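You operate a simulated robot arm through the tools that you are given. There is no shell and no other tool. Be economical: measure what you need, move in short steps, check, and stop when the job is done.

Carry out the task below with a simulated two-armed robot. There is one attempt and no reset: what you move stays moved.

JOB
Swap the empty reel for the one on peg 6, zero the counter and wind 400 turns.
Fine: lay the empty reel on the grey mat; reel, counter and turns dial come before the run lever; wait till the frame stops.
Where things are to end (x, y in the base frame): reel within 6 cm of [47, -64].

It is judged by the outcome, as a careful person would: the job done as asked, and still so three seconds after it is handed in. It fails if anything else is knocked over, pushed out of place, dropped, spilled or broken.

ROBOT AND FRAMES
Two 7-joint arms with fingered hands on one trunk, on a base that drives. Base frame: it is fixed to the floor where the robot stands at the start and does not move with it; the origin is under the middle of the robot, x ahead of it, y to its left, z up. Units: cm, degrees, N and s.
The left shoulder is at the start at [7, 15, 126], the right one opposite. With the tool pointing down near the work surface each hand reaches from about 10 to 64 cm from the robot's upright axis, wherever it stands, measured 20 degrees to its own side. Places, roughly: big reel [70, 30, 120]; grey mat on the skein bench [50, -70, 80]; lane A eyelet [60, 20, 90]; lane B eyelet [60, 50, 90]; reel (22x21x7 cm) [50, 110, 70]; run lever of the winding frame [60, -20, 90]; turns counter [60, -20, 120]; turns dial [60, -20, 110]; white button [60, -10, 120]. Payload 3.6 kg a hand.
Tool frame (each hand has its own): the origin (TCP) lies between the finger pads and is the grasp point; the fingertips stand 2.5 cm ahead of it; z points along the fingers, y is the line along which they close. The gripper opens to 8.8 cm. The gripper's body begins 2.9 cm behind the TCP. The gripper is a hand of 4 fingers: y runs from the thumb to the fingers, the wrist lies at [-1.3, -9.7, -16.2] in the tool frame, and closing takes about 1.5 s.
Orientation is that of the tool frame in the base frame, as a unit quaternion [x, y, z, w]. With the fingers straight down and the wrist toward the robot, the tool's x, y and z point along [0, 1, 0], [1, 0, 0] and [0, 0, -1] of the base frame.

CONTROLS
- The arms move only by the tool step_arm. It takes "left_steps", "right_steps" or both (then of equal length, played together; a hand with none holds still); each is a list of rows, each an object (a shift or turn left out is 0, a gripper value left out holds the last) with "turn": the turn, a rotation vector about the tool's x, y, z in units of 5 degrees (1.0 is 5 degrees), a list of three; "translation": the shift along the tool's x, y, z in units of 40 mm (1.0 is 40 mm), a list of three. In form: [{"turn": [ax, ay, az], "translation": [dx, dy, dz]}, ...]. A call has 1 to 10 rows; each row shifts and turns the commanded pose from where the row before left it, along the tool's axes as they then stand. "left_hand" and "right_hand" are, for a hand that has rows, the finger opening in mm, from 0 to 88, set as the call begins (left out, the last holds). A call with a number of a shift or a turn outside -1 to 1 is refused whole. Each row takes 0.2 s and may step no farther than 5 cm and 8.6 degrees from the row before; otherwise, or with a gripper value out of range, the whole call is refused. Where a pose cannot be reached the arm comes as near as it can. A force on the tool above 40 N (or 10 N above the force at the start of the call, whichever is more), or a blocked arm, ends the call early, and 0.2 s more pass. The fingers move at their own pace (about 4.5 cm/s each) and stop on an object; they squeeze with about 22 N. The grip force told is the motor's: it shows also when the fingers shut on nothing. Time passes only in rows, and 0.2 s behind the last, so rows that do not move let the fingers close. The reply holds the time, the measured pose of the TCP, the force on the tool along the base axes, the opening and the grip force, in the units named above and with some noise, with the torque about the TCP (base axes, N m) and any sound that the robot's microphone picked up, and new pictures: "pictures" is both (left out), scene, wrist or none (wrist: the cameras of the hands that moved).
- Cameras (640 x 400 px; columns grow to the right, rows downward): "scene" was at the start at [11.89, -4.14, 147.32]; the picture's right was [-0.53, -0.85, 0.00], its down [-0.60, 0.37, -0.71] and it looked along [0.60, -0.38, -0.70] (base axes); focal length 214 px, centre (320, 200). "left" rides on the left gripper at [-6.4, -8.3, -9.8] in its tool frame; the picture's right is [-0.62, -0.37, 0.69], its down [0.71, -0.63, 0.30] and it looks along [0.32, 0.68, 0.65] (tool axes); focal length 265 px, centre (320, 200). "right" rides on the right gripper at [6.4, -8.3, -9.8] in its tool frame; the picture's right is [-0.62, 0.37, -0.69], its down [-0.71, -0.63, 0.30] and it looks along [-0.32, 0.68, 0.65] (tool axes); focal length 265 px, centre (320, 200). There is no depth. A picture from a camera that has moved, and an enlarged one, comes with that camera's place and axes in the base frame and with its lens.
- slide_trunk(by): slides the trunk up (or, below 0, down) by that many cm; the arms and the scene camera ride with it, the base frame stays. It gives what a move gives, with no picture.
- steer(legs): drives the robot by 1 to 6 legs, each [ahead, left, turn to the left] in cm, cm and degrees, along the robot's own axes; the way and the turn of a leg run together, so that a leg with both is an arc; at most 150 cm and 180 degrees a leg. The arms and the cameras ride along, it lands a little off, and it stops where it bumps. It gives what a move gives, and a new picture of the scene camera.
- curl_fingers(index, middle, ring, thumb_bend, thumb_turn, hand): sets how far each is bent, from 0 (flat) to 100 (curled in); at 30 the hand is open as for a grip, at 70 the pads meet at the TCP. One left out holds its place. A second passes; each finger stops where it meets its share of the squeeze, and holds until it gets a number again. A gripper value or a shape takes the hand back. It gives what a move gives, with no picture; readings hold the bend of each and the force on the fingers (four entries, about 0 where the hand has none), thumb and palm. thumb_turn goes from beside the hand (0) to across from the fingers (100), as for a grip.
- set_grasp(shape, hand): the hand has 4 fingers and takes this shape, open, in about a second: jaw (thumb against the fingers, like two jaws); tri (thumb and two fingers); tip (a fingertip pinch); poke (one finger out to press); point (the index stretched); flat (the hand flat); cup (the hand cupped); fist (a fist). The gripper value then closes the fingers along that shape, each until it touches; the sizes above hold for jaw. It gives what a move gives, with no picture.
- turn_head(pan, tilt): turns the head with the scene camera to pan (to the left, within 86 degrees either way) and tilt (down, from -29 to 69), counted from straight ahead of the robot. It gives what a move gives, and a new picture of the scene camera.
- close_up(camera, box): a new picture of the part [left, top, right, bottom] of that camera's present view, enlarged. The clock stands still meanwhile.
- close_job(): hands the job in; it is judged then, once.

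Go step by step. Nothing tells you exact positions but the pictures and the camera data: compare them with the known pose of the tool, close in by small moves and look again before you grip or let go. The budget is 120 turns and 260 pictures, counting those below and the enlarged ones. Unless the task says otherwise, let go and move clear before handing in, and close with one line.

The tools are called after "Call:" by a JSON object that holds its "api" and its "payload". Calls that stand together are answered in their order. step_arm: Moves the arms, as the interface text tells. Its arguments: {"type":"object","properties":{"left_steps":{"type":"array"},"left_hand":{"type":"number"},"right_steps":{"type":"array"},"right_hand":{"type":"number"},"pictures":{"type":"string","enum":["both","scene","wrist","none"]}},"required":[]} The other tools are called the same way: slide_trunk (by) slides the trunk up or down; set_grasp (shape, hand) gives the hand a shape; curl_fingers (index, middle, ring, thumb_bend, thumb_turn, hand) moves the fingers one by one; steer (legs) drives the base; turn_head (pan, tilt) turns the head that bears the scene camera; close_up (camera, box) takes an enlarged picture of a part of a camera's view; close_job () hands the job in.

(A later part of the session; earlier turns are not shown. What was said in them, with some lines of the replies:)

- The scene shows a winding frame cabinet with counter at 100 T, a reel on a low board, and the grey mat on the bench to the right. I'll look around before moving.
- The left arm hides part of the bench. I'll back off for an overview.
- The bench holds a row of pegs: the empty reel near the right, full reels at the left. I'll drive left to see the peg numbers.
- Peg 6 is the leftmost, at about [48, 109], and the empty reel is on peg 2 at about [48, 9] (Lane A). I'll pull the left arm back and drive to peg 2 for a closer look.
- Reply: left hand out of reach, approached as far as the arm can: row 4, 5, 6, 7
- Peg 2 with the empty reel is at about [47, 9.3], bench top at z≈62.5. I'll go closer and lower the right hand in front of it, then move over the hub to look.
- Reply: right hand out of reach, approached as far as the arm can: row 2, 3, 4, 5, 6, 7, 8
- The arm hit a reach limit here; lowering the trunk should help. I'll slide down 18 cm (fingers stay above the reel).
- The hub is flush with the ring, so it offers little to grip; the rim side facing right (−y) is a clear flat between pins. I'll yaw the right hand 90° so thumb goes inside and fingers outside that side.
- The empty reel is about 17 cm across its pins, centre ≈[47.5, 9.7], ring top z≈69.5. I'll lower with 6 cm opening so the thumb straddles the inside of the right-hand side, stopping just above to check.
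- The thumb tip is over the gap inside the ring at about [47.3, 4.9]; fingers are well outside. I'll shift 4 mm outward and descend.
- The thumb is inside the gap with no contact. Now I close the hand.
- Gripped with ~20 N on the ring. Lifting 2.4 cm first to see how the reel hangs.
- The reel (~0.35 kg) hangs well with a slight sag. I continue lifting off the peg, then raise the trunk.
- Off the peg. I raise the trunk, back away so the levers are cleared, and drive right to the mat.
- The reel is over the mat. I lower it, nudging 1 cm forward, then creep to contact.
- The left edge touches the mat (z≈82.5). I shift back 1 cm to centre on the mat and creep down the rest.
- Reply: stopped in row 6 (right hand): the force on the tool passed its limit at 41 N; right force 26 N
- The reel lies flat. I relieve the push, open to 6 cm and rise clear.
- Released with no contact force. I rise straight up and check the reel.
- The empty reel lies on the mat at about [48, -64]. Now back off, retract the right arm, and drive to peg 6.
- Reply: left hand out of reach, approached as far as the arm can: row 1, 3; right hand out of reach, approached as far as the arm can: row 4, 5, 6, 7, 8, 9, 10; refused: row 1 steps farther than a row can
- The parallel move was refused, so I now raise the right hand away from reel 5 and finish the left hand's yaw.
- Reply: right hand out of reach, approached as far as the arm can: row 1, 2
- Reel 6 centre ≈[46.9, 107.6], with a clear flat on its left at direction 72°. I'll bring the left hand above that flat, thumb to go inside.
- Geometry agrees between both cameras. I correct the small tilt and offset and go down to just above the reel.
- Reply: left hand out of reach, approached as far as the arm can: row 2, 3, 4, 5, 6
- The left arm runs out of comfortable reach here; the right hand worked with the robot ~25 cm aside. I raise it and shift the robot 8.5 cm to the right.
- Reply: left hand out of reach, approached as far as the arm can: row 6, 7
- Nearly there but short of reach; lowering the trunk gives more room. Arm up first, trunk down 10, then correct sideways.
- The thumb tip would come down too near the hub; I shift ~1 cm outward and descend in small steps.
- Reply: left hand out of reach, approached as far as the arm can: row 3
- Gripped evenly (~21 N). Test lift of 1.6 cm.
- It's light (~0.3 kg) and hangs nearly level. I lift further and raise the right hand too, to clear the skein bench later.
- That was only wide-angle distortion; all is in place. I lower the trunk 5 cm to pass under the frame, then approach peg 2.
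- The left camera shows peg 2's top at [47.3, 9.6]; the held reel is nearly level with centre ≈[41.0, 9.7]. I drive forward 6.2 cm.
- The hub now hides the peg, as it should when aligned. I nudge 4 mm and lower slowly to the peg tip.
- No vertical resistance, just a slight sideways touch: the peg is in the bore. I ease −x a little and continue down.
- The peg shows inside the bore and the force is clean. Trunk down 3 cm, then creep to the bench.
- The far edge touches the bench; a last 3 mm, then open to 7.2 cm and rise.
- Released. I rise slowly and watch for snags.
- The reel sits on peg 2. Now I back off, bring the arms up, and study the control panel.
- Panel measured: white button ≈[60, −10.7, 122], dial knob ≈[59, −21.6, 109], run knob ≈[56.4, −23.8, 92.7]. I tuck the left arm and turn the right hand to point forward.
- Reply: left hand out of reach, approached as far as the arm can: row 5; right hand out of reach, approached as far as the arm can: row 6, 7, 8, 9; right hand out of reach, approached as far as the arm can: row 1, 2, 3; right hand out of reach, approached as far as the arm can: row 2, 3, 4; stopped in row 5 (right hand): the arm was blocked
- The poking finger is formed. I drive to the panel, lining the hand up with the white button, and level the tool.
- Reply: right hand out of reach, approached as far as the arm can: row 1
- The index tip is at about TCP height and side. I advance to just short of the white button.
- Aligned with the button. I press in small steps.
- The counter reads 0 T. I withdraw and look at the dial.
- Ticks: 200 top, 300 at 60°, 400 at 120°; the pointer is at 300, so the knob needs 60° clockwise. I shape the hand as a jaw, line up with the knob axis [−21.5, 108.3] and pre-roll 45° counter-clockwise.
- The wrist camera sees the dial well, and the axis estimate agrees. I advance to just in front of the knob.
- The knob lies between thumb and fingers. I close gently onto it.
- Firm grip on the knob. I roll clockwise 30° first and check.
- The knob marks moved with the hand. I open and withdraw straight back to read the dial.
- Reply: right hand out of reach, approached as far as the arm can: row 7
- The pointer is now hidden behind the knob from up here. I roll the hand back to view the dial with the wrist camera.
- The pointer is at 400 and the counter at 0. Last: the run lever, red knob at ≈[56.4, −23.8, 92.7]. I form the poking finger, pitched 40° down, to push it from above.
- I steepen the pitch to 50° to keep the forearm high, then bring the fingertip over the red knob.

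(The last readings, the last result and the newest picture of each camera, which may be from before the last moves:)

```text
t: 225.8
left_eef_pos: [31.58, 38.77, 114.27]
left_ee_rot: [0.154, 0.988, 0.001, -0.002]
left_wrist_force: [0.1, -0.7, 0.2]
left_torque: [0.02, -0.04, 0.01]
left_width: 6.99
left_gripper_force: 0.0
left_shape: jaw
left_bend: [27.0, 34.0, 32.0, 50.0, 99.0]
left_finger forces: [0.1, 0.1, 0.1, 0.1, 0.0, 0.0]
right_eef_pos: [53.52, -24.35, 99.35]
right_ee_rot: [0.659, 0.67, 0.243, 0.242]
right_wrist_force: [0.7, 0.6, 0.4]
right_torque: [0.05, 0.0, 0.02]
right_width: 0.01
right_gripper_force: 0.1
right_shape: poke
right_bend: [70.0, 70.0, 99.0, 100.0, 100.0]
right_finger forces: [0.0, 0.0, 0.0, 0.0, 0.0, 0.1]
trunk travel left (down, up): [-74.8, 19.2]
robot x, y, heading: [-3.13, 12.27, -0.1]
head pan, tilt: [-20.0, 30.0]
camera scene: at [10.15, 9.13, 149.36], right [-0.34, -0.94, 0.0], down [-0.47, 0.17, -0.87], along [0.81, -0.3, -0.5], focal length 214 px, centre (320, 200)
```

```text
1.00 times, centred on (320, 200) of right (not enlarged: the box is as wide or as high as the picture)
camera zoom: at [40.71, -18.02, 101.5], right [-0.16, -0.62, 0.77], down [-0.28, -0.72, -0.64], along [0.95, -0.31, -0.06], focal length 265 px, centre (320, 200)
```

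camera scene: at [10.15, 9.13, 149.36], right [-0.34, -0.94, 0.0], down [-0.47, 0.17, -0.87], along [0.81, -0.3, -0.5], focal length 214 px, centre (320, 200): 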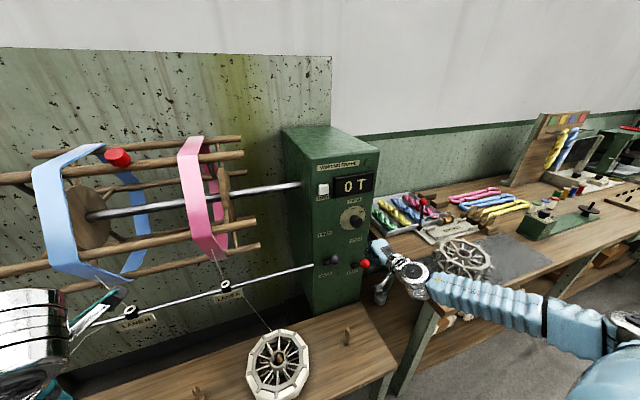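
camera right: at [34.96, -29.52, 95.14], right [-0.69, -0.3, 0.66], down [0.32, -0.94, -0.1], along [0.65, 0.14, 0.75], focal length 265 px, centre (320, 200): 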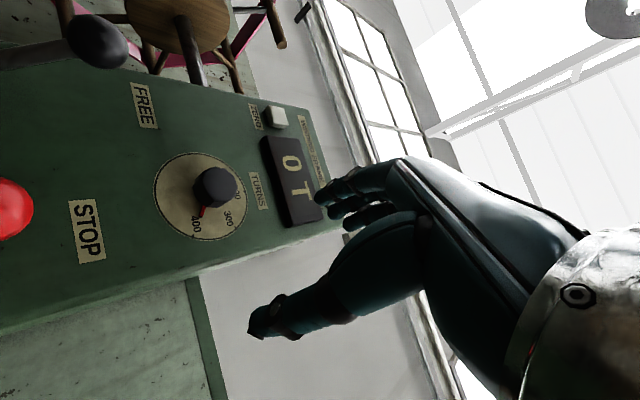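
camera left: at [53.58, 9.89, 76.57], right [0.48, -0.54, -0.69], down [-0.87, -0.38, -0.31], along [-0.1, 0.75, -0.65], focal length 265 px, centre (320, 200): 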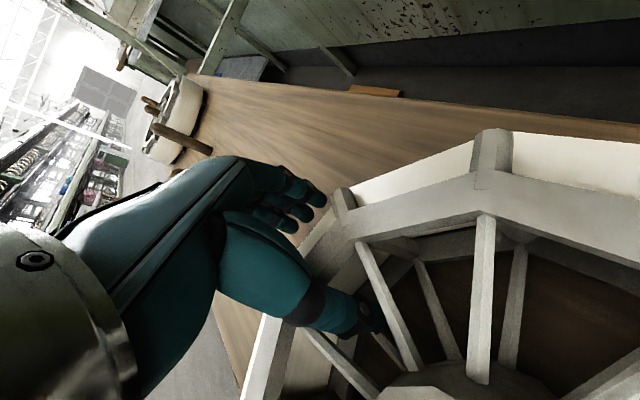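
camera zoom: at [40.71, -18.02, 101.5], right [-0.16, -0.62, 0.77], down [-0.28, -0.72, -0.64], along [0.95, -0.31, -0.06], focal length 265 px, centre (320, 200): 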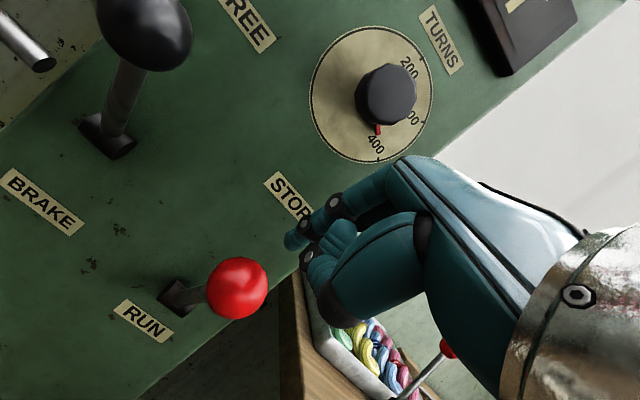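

The wrist camera gives a clear view: ball ≈[52.9, −22.9, 95], pivot ≈[61, −23.4, 86.6], and the dial reads 400. The fingertip is above the lever stem; I press down in steps.

Call:
{"api": "step_arm", "payload": {"right_steps": [{"translation": [0.1, -0.19, 0.23]}, {"translation": [0, -0.19, 0.23]}, {"translation": [0, -0.19, 0.23]}, {"translation": [0, -0.19, 0.23]}, {"translation": [0, -0.19, 0.23]}, {"translation": [0, -0.19, 0.23]}], "pictures": "wrist"}}

Call:
{"api": "close_up", "payload": {"camera": "scene", "box": [300, 160, 420, 310]}}

```text
t: 227.2
left_eef_pos: [31.73, 38.85, 114.28]
left_ee_rot: [0.155, 0.988, 0.001, -0.003]
left_wrist_force: [0.0, 0.9, 0.4]
left_torque: [0.01, -0.01, 0.0]
left_width: 7.0
left_gripper_force: 0.0
left_shape: jaw
left_bend: [27.0, 34.0, 32.0, 50.0, 99.0]
left_finger forces: [0.0, 0.1, 0.0, 0.0, 0.0, 0.0]
right_eef_pos: [53.62, -23.95, 92.16]
right_ee_rot: [0.659, 0.67, 0.242, 0.242]
right_wrist_force: [-0.1, -0.3, -0.3]
right_torque: [0.0, 0.04, 0.01]
right_width: 0.0
right_gripper_force: 0.1
right_shape: poke
right_bend: [70.0, 70.0, 99.0, 100.0, 100.0]
right_finger forces: [0.1, 0.1, 0.0, 0.1, 0.0, 0.1]
trunk travel left (down, up): [-74.8, 19.2]
robot x, y, heading: [-3.34, 12.04, 0.1]
head pan, tilt: [-20.0, 30.0]
camera right: at [40.81, -17.63, 94.34], right [-0.15, -0.62, 0.77], down [-0.28, -0.72, -0.63], along [0.95, -0.31, -0.06], focal length 265 px, centre (320, 200)
```

right: 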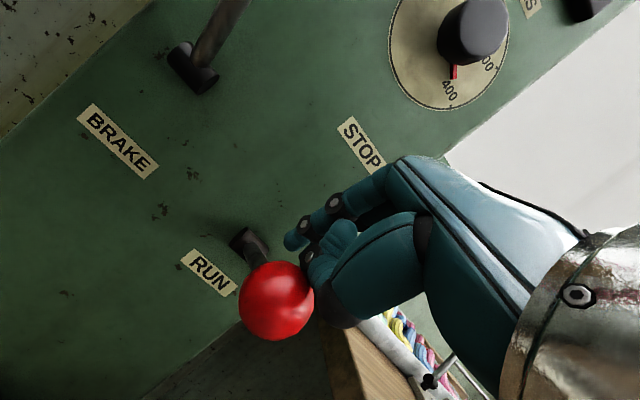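

```text
2.67 times, centred on (360, 235) of scene
camera zoom: at [10.27, 9.2, 149.34], right [-0.34, -0.94, 0.0], down [-0.47, 0.17, -0.87], along [0.81, -0.3, -0.5], focal length 572 px, centre (213, 107)
```

zoom: 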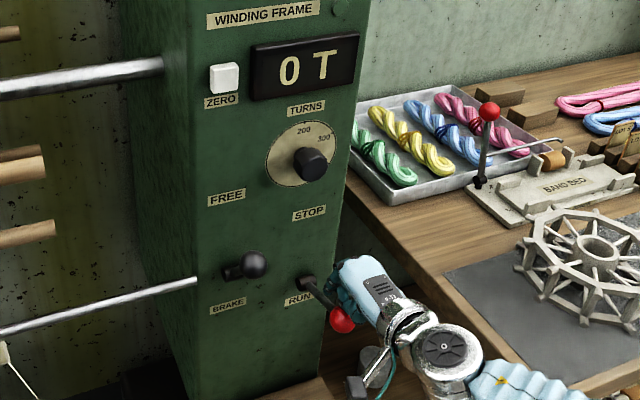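

The lever has come down easily. I continue the push until it reaches RUN.

Call:
{"api": "step_arm", "payload": {"right_steps": [{"translation": [0, -0.19, 0.23]}, {"translation": [0, -0.19, 0.23]}, {"translation": [0, -0.19, 0.23]}, {}], "pictures": "wrist"}}

Call:
{"api": "close_up", "payload": {"camera": "scene", "box": [300, 160, 420, 310]}}

```text
t: 228.2
left_eef_pos: [31.33, 38.83, 114.34]
left_ee_rot: [0.155, 0.988, 0.002, -0.002]
left_wrist_force: [0.6, -0.5, -0.1]
left_torque: [-0.01, 0.0, 0.02]
left_width: 6.98
left_gripper_force: 0.1
left_shape: jaw
left_bend: [27.0, 34.0, 32.0, 50.0, 99.0]
left_finger forces: [0.1, 0.0, 0.1, 0.1, 0.0, 0.0]
right_eef_pos: [53.66, -23.99, 89.08]
right_ee_rot: [0.659, 0.669, 0.244, 0.244]
right_wrist_force: [0.7, -0.6, 12.5]
right_torque: [-0.01, 0.31, 0.0]
right_width: 0.0
right_gripper_force: 0.0
right_shape: poke
right_bend: [70.0, 70.0, 99.0, 100.0, 100.0]
right_finger forces: [0.1, 0.0, 0.1, 0.0, 10.9, 0.0]
trunk travel left (down, up): [-74.8, 19.2]
robot x, y, heading: [-3.4, 11.93, 0.0]
head pan, tilt: [-20.0, 30.0]
camera right: at [40.75, -17.68, 91.09], right [-0.16, -0.62, 0.77], down [-0.27, -0.72, -0.64], along [0.95, -0.31, -0.05], focal length 265 px, centre (320, 200)
```

right: 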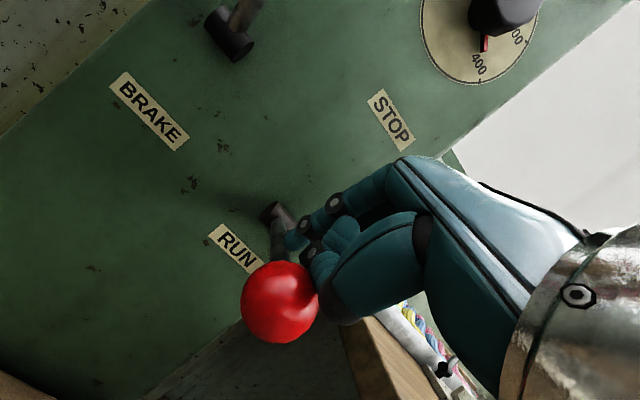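

```text
2.67 times, centred on (360, 235) of scene
camera zoom: at [9.99, 9.24, 149.4], right [-0.34, -0.94, 0.0], down [-0.47, 0.17, -0.87], along [0.81, -0.3, -0.5], focal length 572 px, centre (213, 107)
```

zoom: 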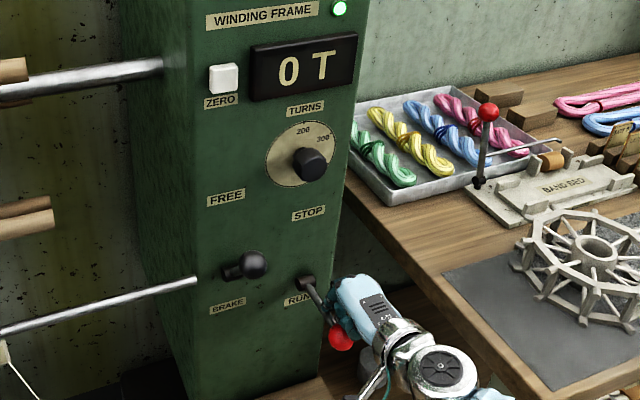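

The green lamp is lit: the frame is running. I withdraw up and back, then wait.

Call:
{"api": "step_arm", "payload": {"right_steps": [{"translation": [0, 0.2, -0.3]}, {"translation": [0, 0, -0.8]}, {"translation": [0, 0, -0.8]}, {"translation": [0, 0, -0.8]}, {"translation": [0, 0, -0.5]}, {}, {}, {}, {}, {}], "pictures": "scene"}}

Call:
{"api": "close_up", "payload": {"camera": "scene", "box": [280, 140, 420, 310]}}

```text
t: 230.4
left_eef_pos: [31.65, 38.79, 114.2]
left_ee_rot: [0.155, 0.988, 0.002, -0.002]
left_wrist_force: [0.1, 0.4, 0.2]
left_torque: [-0.04, 0.01, 0.01]
left_width: 6.99
left_gripper_force: 0.0
left_shape: jaw
left_bend: [27.0, 34.0, 32.0, 50.0, 99.0]
left_finger forces: [0.0, 0.0, 0.0, 0.0, 0.1, 0.1]
right_eef_pos: [46.06, -24.09, 99.01]
right_ee_rot: [0.659, 0.67, 0.242, 0.242]
right_wrist_force: [0.5, -0.9, -0.4]
right_torque: [-0.01, -0.03, 0.02]
right_width: 0.03
right_gripper_force: 0.1
right_shape: poke
right_bend: [70.0, 70.0, 99.0, 100.0, 100.0]
right_finger forces: [0.0, 0.0, 0.0, 0.0, 0.0, 0.0]
trunk travel left (down, up): [-74.8, 19.2]
robot x, y, heading: [-2.96, 12.41, -0.2]
head pan, tilt: [-20.0, 30.0]
camera scene: at [10.26, 9.12, 149.35], right [-0.34, -0.94, 0.0], down [-0.47, 0.17, -0.87], along [0.81, -0.3, -0.5], focal length 214 px, centre (320, 200)
```

scene: 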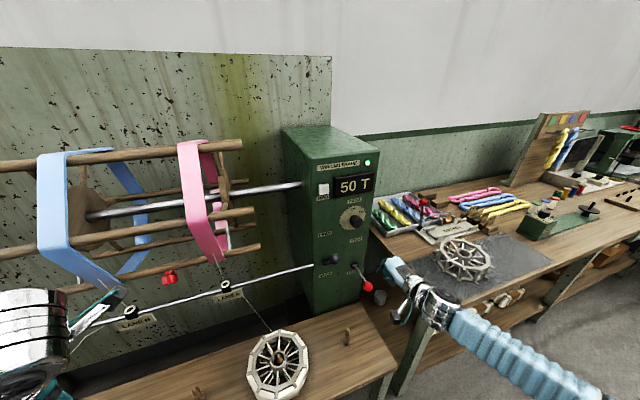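

```text
2.35 times, centred on (350, 225) of scene
camera zoom: at [10.26, 9.12, 149.35], right [-0.34, -0.94, 0.0], down [-0.47, 0.17, -0.87], along [0.81, -0.3, -0.5], focal length 505 px, centre (249, 141)
```

zoom: 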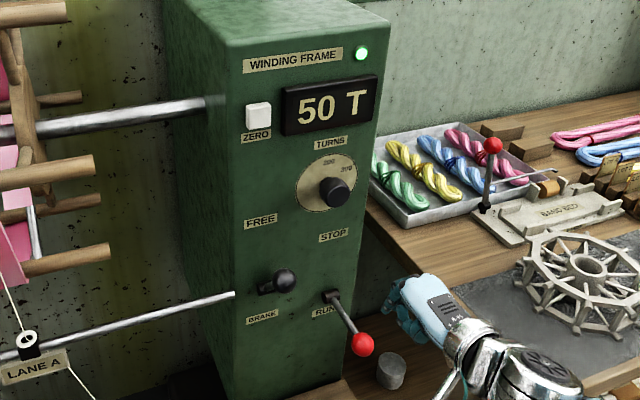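

It counts: 50 T. I back the robot off meanwhile and wait.

Call:
{"api": "steer", "payload": {"legs": [[-25, 0, 0]]}}

Call:
{"api": "step_arm", "payload": {"right_steps": [{}, {}, {}, {}, {}, {}, {}, {}, {}, {}], "pictures": "none"}}

Call:
{"api": "step_arm", "payload": {"right_steps": [{}, {}, {}, {}, {}, {}, {}, {}, {}, {}], "pictures": "none"}}

Call:
{"api": "step_arm", "payload": {"right_steps": [{}, {}, {}, {}, {}, {}, {}, {}, {}, {}], "pictures": "none"}}

Call:
{"api": "step_arm", "payload": {"right_steps": [{}, {}, {}, {}, {}, {}, {}, {}, {}, {}], "pictures": "scene"}}

Call:
{"api": "close_up", "payload": {"camera": "scene", "box": [240, 120, 420, 300]}}

```text
t: 234.1
left_eef_pos: [6.95, 38.74, 114.17]
left_ee_rot: [0.156, 0.988, 0.002, -0.001]
left_wrist_force: [-0.2, -0.7, 0.3]
left_torque: [-0.01, -0.01, 0.0]
left_width: 6.97
left_gripper_force: 0.0
left_shape: jaw
left_bend: [27.0, 34.0, 32.0, 50.0, 99.0]
left_finger forces: [0.0, 0.0, 0.1, 0.0, 0.1, 0.1]
right_eef_pos: [21.11, -24.11, 99.12]
right_ee_rot: [0.661, 0.668, 0.242, 0.243]
right_wrist_force: [-0.6, 0.7, 0.2]
right_torque: [-0.01, 0.0, -0.02]
right_width: 0.0
right_gripper_force: 0.1
right_shape: poke
right_bend: [70.0, 70.0, 99.0, 100.0, 100.0]
right_finger forces: [0.0, 0.0, 0.1, 0.0, 0.0, 0.0]
trunk travel left (down, up): [-74.8, 19.2]
robot x, y, heading: [-28.61, 12.12, -0.4]
head pan, tilt: [-20.0, 30.0]
camera scene: at [-14.81, 9.22, 149.36], right [-0.34, -0.94, 0.0], down [-0.47, 0.17, -0.87], along [0.81, -0.3, -0.5], focal length 214 px, centre (320, 200)
```

scene: 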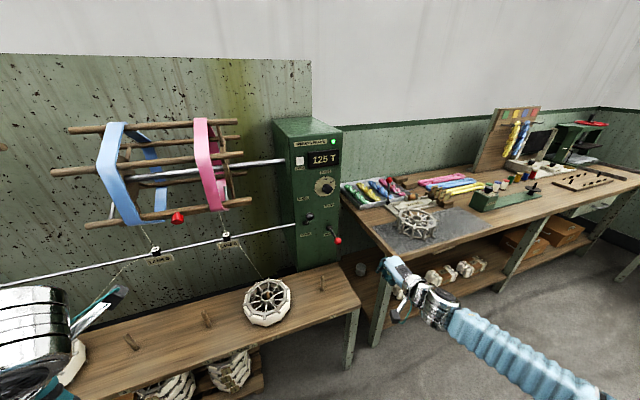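

```text
t: 236.3
left_eef_pos: [6.87, 38.72, 114.31]
left_ee_rot: [0.156, 0.988, 0.003, -0.002]
left_wrist_force: [-0.7, -0.3, -0.1]
left_torque: [-0.01, -0.01, -0.01]
left_width: 6.97
left_gripper_force: 0.0
left_shape: jaw
left_bend: [27.0, 34.0, 32.0, 50.0, 99.0]
left_finger forces: [0.0, 0.0, 0.0, 0.0, 0.1, 0.1]
right_eef_pos: [21.18, -24.16, 99.02]
right_ee_rot: [0.661, 0.668, 0.242, 0.242]
right_wrist_force: [-0.2, 0.8, 0.8]
right_torque: [-0.03, -0.03, 0.0]
right_width: 0.0
right_gripper_force: 0.1
right_shape: poke
right_bend: [70.0, 70.0, 99.0, 100.0, 100.0]
right_finger forces: [0.0, 0.0, 0.0, 0.0, 0.0, 0.1]
trunk travel left (down, up): [-74.8, 19.2]
robot x, y, heading: [-28.21, 12.06, -0.1]
head pan, tilt: [-20.0, 30.0]
```

```text
t: 238.5
left_eef_pos: [6.83, 38.75, 114.32]
left_ee_rot: [0.157, 0.988, 0.002, -0.002]
left_wrist_force: [0.9, -0.1, 0.4]
left_torque: [0.0, -0.01, -0.01]
left_width: 7.0
left_gripper_force: 0.1
left_shape: jaw
left_bend: [27.0, 34.0, 32.0, 50.0, 99.0]
left_finger forces: [0.0, 0.0, 0.1, 0.1, 0.0, 0.0]
right_eef_pos: [21.13, -24.2, 99.11]
right_ee_rot: [0.661, 0.668, 0.242, 0.243]
right_wrist_force: [1.3, 0.5, -0.7]
right_torque: [-0.03, -0.02, 0.01]
right_width: 0.0
right_gripper_force: 0.0
right_shape: poke
right_bend: [70.0, 70.0, 99.0, 100.0, 100.0]
right_finger forces: [0.0, 0.1, 0.1, 0.0, 0.0, 0.0]
trunk travel left (down, up): [-74.8, 19.2]
robot x, y, heading: [-28.28, 11.83, 0.1]
head pan, tilt: [-20.0, 30.0]
```

```text
t: 240.7
left_eef_pos: [6.82, 38.67, 114.26]
left_ee_rot: [0.156, 0.988, 0.003, -0.002]
left_wrist_force: [-0.2, 0.6, -0.6]
left_torque: [-0.02, 0.0, -0.01]
left_width: 7.02
left_gripper_force: 0.1
left_shape: jaw
left_bend: [27.0, 34.0, 32.0, 50.0, 99.0]
left_finger forces: [0.0, 0.0, 0.1, 0.0, 0.0, 0.0]
right_eef_pos: [21.21, -24.06, 99.24]
right_ee_rot: [0.66, 0.669, 0.243, 0.242]
right_wrist_force: [0.0, 0.0, -0.1]
right_torque: [0.03, 0.0, 0.0]
right_width: 0.0
right_gripper_force: 0.0
right_shape: poke
right_bend: [70.0, 70.0, 99.0, 100.0, 100.0]
right_finger forces: [0.0, 0.0, 0.0, 0.0, 0.0, 0.0]
trunk travel left (down, up): [-74.8, 19.2]
robot x, y, heading: [-28.01, 12.2, -0.5]
head pan, tilt: [-20.0, 30.0]
```

```text
t: 242.9
left_eef_pos: [6.88, 38.81, 114.19]
left_ee_rot: [0.156, 0.988, 0.002, -0.003]
left_wrist_force: [-0.5, 0.1, -1.2]
left_torque: [-0.02, -0.02, 0.03]
left_width: 7.0
left_gripper_force: 0.1
left_shape: jaw
left_bend: [27.0, 34.0, 32.0, 50.0, 99.0]
left_finger forces: [0.1, 0.1, 0.0, 0.0, 0.0, 0.0]
right_eef_pos: [21.19, -24.12, 99.07]
right_ee_rot: [0.66, 0.668, 0.243, 0.243]
right_wrist_force: [0.3, 1.2, 0.1]
right_torque: [0.0, 0.01, 0.0]
right_width: 0.0
right_gripper_force: 0.0
right_shape: poke
right_bend: [70.0, 70.0, 99.0, 100.0, 100.0]
right_finger forces: [0.2, 0.0, 0.1, 0.1, 0.0, 0.0]
trunk travel left (down, up): [-74.8, 19.2]
robot x, y, heading: [-28.5, 12.2, -0.2]
head pan, tilt: [-20.0, 30.0]
camera scene: at [-14.8, 9.14, 149.36], right [-0.34, -0.94, 0.0], down [-0.47, 0.17, -0.87], along [0.81, -0.3, -0.5], focal length 214 px, centre (320, 200)
```

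scene: 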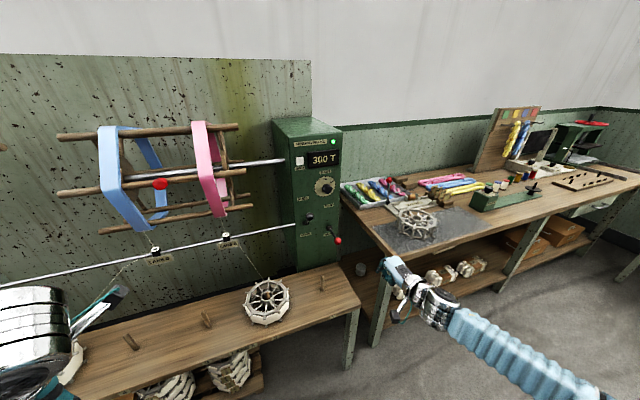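

```text
2.22 times, centred on (330, 210) of scene
camera zoom: at [-14.8, 9.14, 149.36], right [-0.34, -0.94, 0.0], down [-0.47, 0.17, -0.87], along [0.81, -0.3, -0.5], focal length 477 px, centre (298, 178)
```

zoom: 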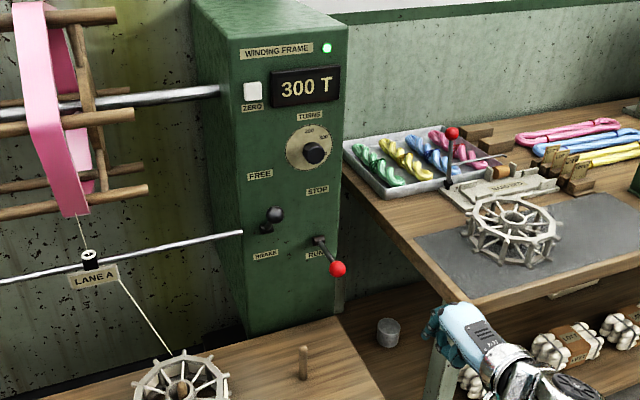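

300 T and still running. I wait on.

Call:
{"api": "step_arm", "payload": {"right_steps": [{}, {}, {}, {}, {}, {}, {}, {}, {}, {}], "pictures": "none"}}

Call:
{"api": "step_arm", "payload": {"right_steps": [{}, {}, {}, {}, {}, {}, {}, {}, {}, {}], "pictures": "none"}}

Call:
{"api": "step_arm", "payload": {"right_steps": [{}, {}, {}, {}, {}, {}, {}, {}, {}, {}], "pictures": "none"}}

Call:
{"api": "close_up", "payload": {"camera": "scene", "box": [240, 120, 420, 300]}}

```text
t: 245.1
left_eef_pos: [6.93, 38.81, 114.32]
left_ee_rot: [0.156, 0.988, 0.002, -0.003]
left_wrist_force: [0.4, -0.8, 0.1]
left_torque: [-0.01, -0.01, -0.04]
left_width: 6.96
left_gripper_force: 0.1
left_shape: jaw
left_bend: [27.0, 34.0, 32.0, 50.0, 99.0]
left_finger forces: [0.0, 0.1, 0.0, 0.0, 0.1, 0.0]
right_eef_pos: [21.16, -24.17, 99.14]
right_ee_rot: [0.661, 0.668, 0.242, 0.243]
right_wrist_force: [-0.1, 0.3, 0.1]
right_torque: [-0.02, -0.02, 0.02]
right_width: 0.0
right_gripper_force: 0.0
right_shape: poke
right_bend: [70.0, 70.0, 99.0, 100.0, 100.0]
right_finger forces: [0.1, 0.1, 0.0, 0.1, 0.0, 0.0]
trunk travel left (down, up): [-74.8, 19.2]
robot x, y, heading: [-28.1, 12.15, -0.2]
head pan, tilt: [-20.0, 30.0]
```

```text
t: 247.3
left_eef_pos: [6.82, 38.83, 114.27]
left_ee_rot: [0.156, 0.988, 0.002, -0.003]
left_wrist_force: [0.0, -0.5, 0.4]
left_torque: [-0.01, -0.02, -0.02]
left_width: 6.98
left_gripper_force: 0.1
left_shape: jaw
left_bend: [27.0, 34.0, 32.0, 50.0, 99.0]
left_finger forces: [0.1, 0.1, 0.1, 0.0, 0.0, 0.0]
right_eef_pos: [21.1, -24.08, 99.15]
right_ee_rot: [0.66, 0.669, 0.243, 0.242]
right_wrist_force: [-0.6, -0.2, -0.6]
right_torque: [0.0, 0.06, -0.04]
right_width: 0.0
right_gripper_force: 0.0
right_shape: poke
right_bend: [70.0, 70.0, 99.0, 100.0, 100.0]
right_finger forces: [0.1, 0.0, 0.0, 0.1, 0.0, 0.1]
trunk travel left (down, up): [-74.8, 19.2]
robot x, y, heading: [-28.19, 12.4, -0.2]
head pan, tilt: [-20.0, 30.0]
```

```text
t: 249.5
left_eef_pos: [6.82, 38.73, 114.31]
left_ee_rot: [0.156, 0.988, 0.003, -0.002]
left_wrist_force: [0.2, 0.1, -0.2]
left_torque: [-0.01, -0.01, 0.03]
left_width: 7.02
left_gripper_force: 0.0
left_shape: jaw
left_bend: [27.0, 34.0, 32.0, 50.0, 99.0]
left_finger forces: [0.0, 0.0, 0.0, 0.0, 0.1, 0.0]
right_eef_pos: [21.13, -24.15, 99.05]
right_ee_rot: [0.661, 0.668, 0.242, 0.242]
right_wrist_force: [-0.1, -0.4, -0.9]
right_torque: [0.0, 0.02, 0.0]
right_width: 0.0
right_gripper_force: 0.1
right_shape: poke
right_bend: [70.0, 70.0, 99.0, 100.0, 100.0]
right_finger forces: [0.1, 0.0, 0.0, 0.0, 0.0, 0.1]
trunk travel left (down, up): [-74.8, 19.2]
robot x, y, heading: [-28.11, 12.2, -0.2]
head pan, tilt: [-20.0, 30.0]
```

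```text
2.22 times, centred on (330, 210) of scene
camera zoom: at [-14.8, 9.14, 149.36], right [-0.34, -0.94, 0.0], down [-0.47, 0.17, -0.87], along [0.81, -0.3, -0.5], focal length 477 px, centre (298, 178)
```

zoom: 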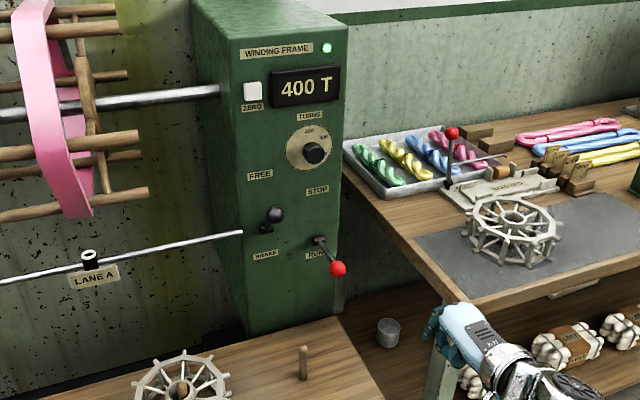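

The counter shows 400 T. I wait a bit more to confirm it has stopped.

Call:
{"api": "step_arm", "payload": {"right_steps": [{}, {}, {}, {}, {}, {}, {}, {}, {}, {}], "pictures": "scene"}}

Call:
{"api": "step_arm", "payload": {"right_steps": [{}, {}, {}, {}, {}, {}, {}, {}, {}, {}], "pictures": "scene"}}

Call:
{"api": "close_up", "payload": {"camera": "scene", "box": [240, 120, 420, 300]}}

```text
t: 251.7
left_eef_pos: [6.98, 38.73, 114.23]
left_ee_rot: [0.157, 0.988, 0.002, -0.003]
left_wrist_force: [-0.3, 0.1, 0.2]
left_torque: [0.02, -0.01, -0.01]
left_width: 6.99
left_gripper_force: 0.1
left_shape: jaw
left_bend: [27.0, 34.0, 32.0, 50.0, 99.0]
left_finger forces: [0.1, 0.0, 0.1, 0.0, 0.0, 0.0]
right_eef_pos: [21.19, -24.11, 99.13]
right_ee_rot: [0.66, 0.668, 0.242, 0.243]
right_wrist_force: [0.2, -0.4, 0.2]
right_torque: [0.01, 0.0, 0.01]
right_width: 0.02
right_gripper_force: 0.0
right_shape: poke
right_bend: [70.0, 70.0, 99.0, 100.0, 100.0]
right_finger forces: [0.0, 0.0, 0.0, 0.0, 0.0, 0.0]
trunk travel left (down, up): [-74.8, 19.2]
robot x, y, heading: [-28.16, 11.99, 0.1]
head pan, tilt: [-20.0, 30.0]
camera scene: at [-14.8, 9.14, 149.36], right [-0.34, -0.94, 0.0], down [-0.47, 0.17, -0.87], along [0.81, -0.3, -0.5], focal length 214 px, centre (320, 200)
```

scene: 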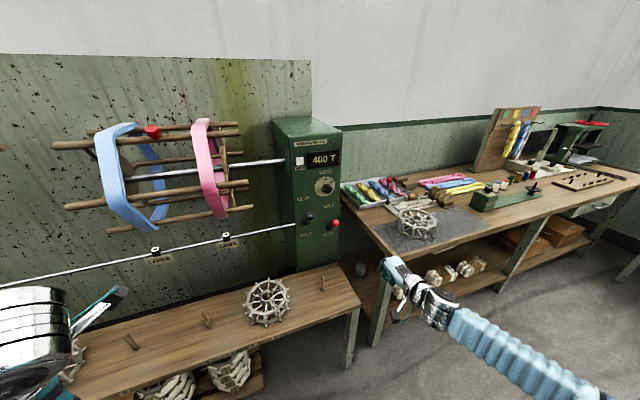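

```text
t: 253.9
left_eef_pos: [6.81, 38.62, 114.27]
left_ee_rot: [0.157, 0.988, 0.002, -0.002]
left_wrist_force: [-0.9, 0.6, -1.0]
left_torque: [-0.01, -0.02, 0.01]
left_width: 7.0
left_gripper_force: 0.0
left_shape: jaw
left_bend: [27.0, 34.0, 32.0, 50.0, 99.0]
left_finger forces: [0.0, 0.0, 0.0, 0.0, 0.0, 0.0]
right_eef_pos: [21.2, -24.12, 99.09]
right_ee_rot: [0.66, 0.668, 0.243, 0.242]
right_wrist_force: [-0.2, 0.6, -0.2]
right_torque: [-0.01, 0.02, -0.02]
right_width: 0.03
right_gripper_force: 0.0
right_shape: poke
right_bend: [70.0, 70.0, 99.0, 100.0, 100.0]
right_finger forces: [0.0, 0.1, 0.0, 0.0, 0.0, 0.1]
trunk travel left (down, up): [-74.8, 19.2]
robot x, y, heading: [-28.29, 11.83, -0.1]
head pan, tilt: [-20.0, 30.0]
camera scene: at [-14.8, 9.14, 149.36], right [-0.34, -0.94, 0.0], down [-0.47, 0.17, -0.87], along [0.81, -0.3, -0.5], focal length 214 px, centre (320, 200)
```

scene: 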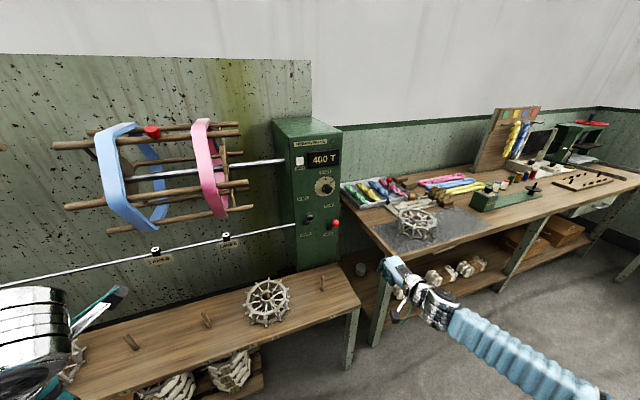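

```text
2.22 times, centred on (330, 210) of scene
camera zoom: at [-14.8, 9.14, 149.36], right [-0.34, -0.94, 0.0], down [-0.47, 0.17, -0.87], along [0.81, -0.3, -0.5], focal length 477 px, centre (298, 178)
```

zoom: 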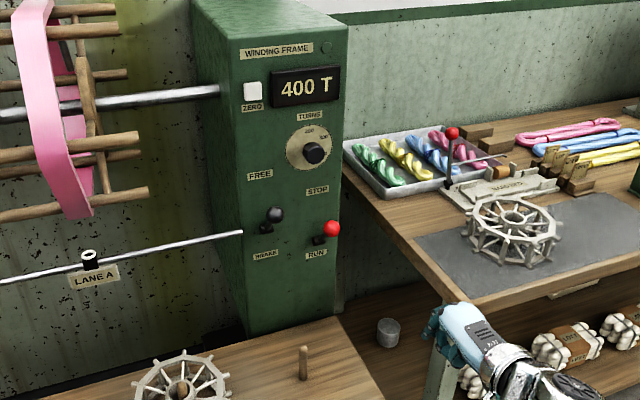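

The frame has stopped at 400 T: lamp off, lever back at STOP, the spent reel on peg 2 and the old empty reel on the mat. Hands are clear, so I hand in.

Call:
{"api": "close_job", "payload": {}}

```text
The job is handed in.
```

The job is done and handed in: the empty reel is lying on the grey mat at about [48, -64]. The reel from peg 6 took its place on peg 2. I zeroed the counter, set the dial to 400 and then pulled the run lever. The frame wound 400 turns and stopped by itself.
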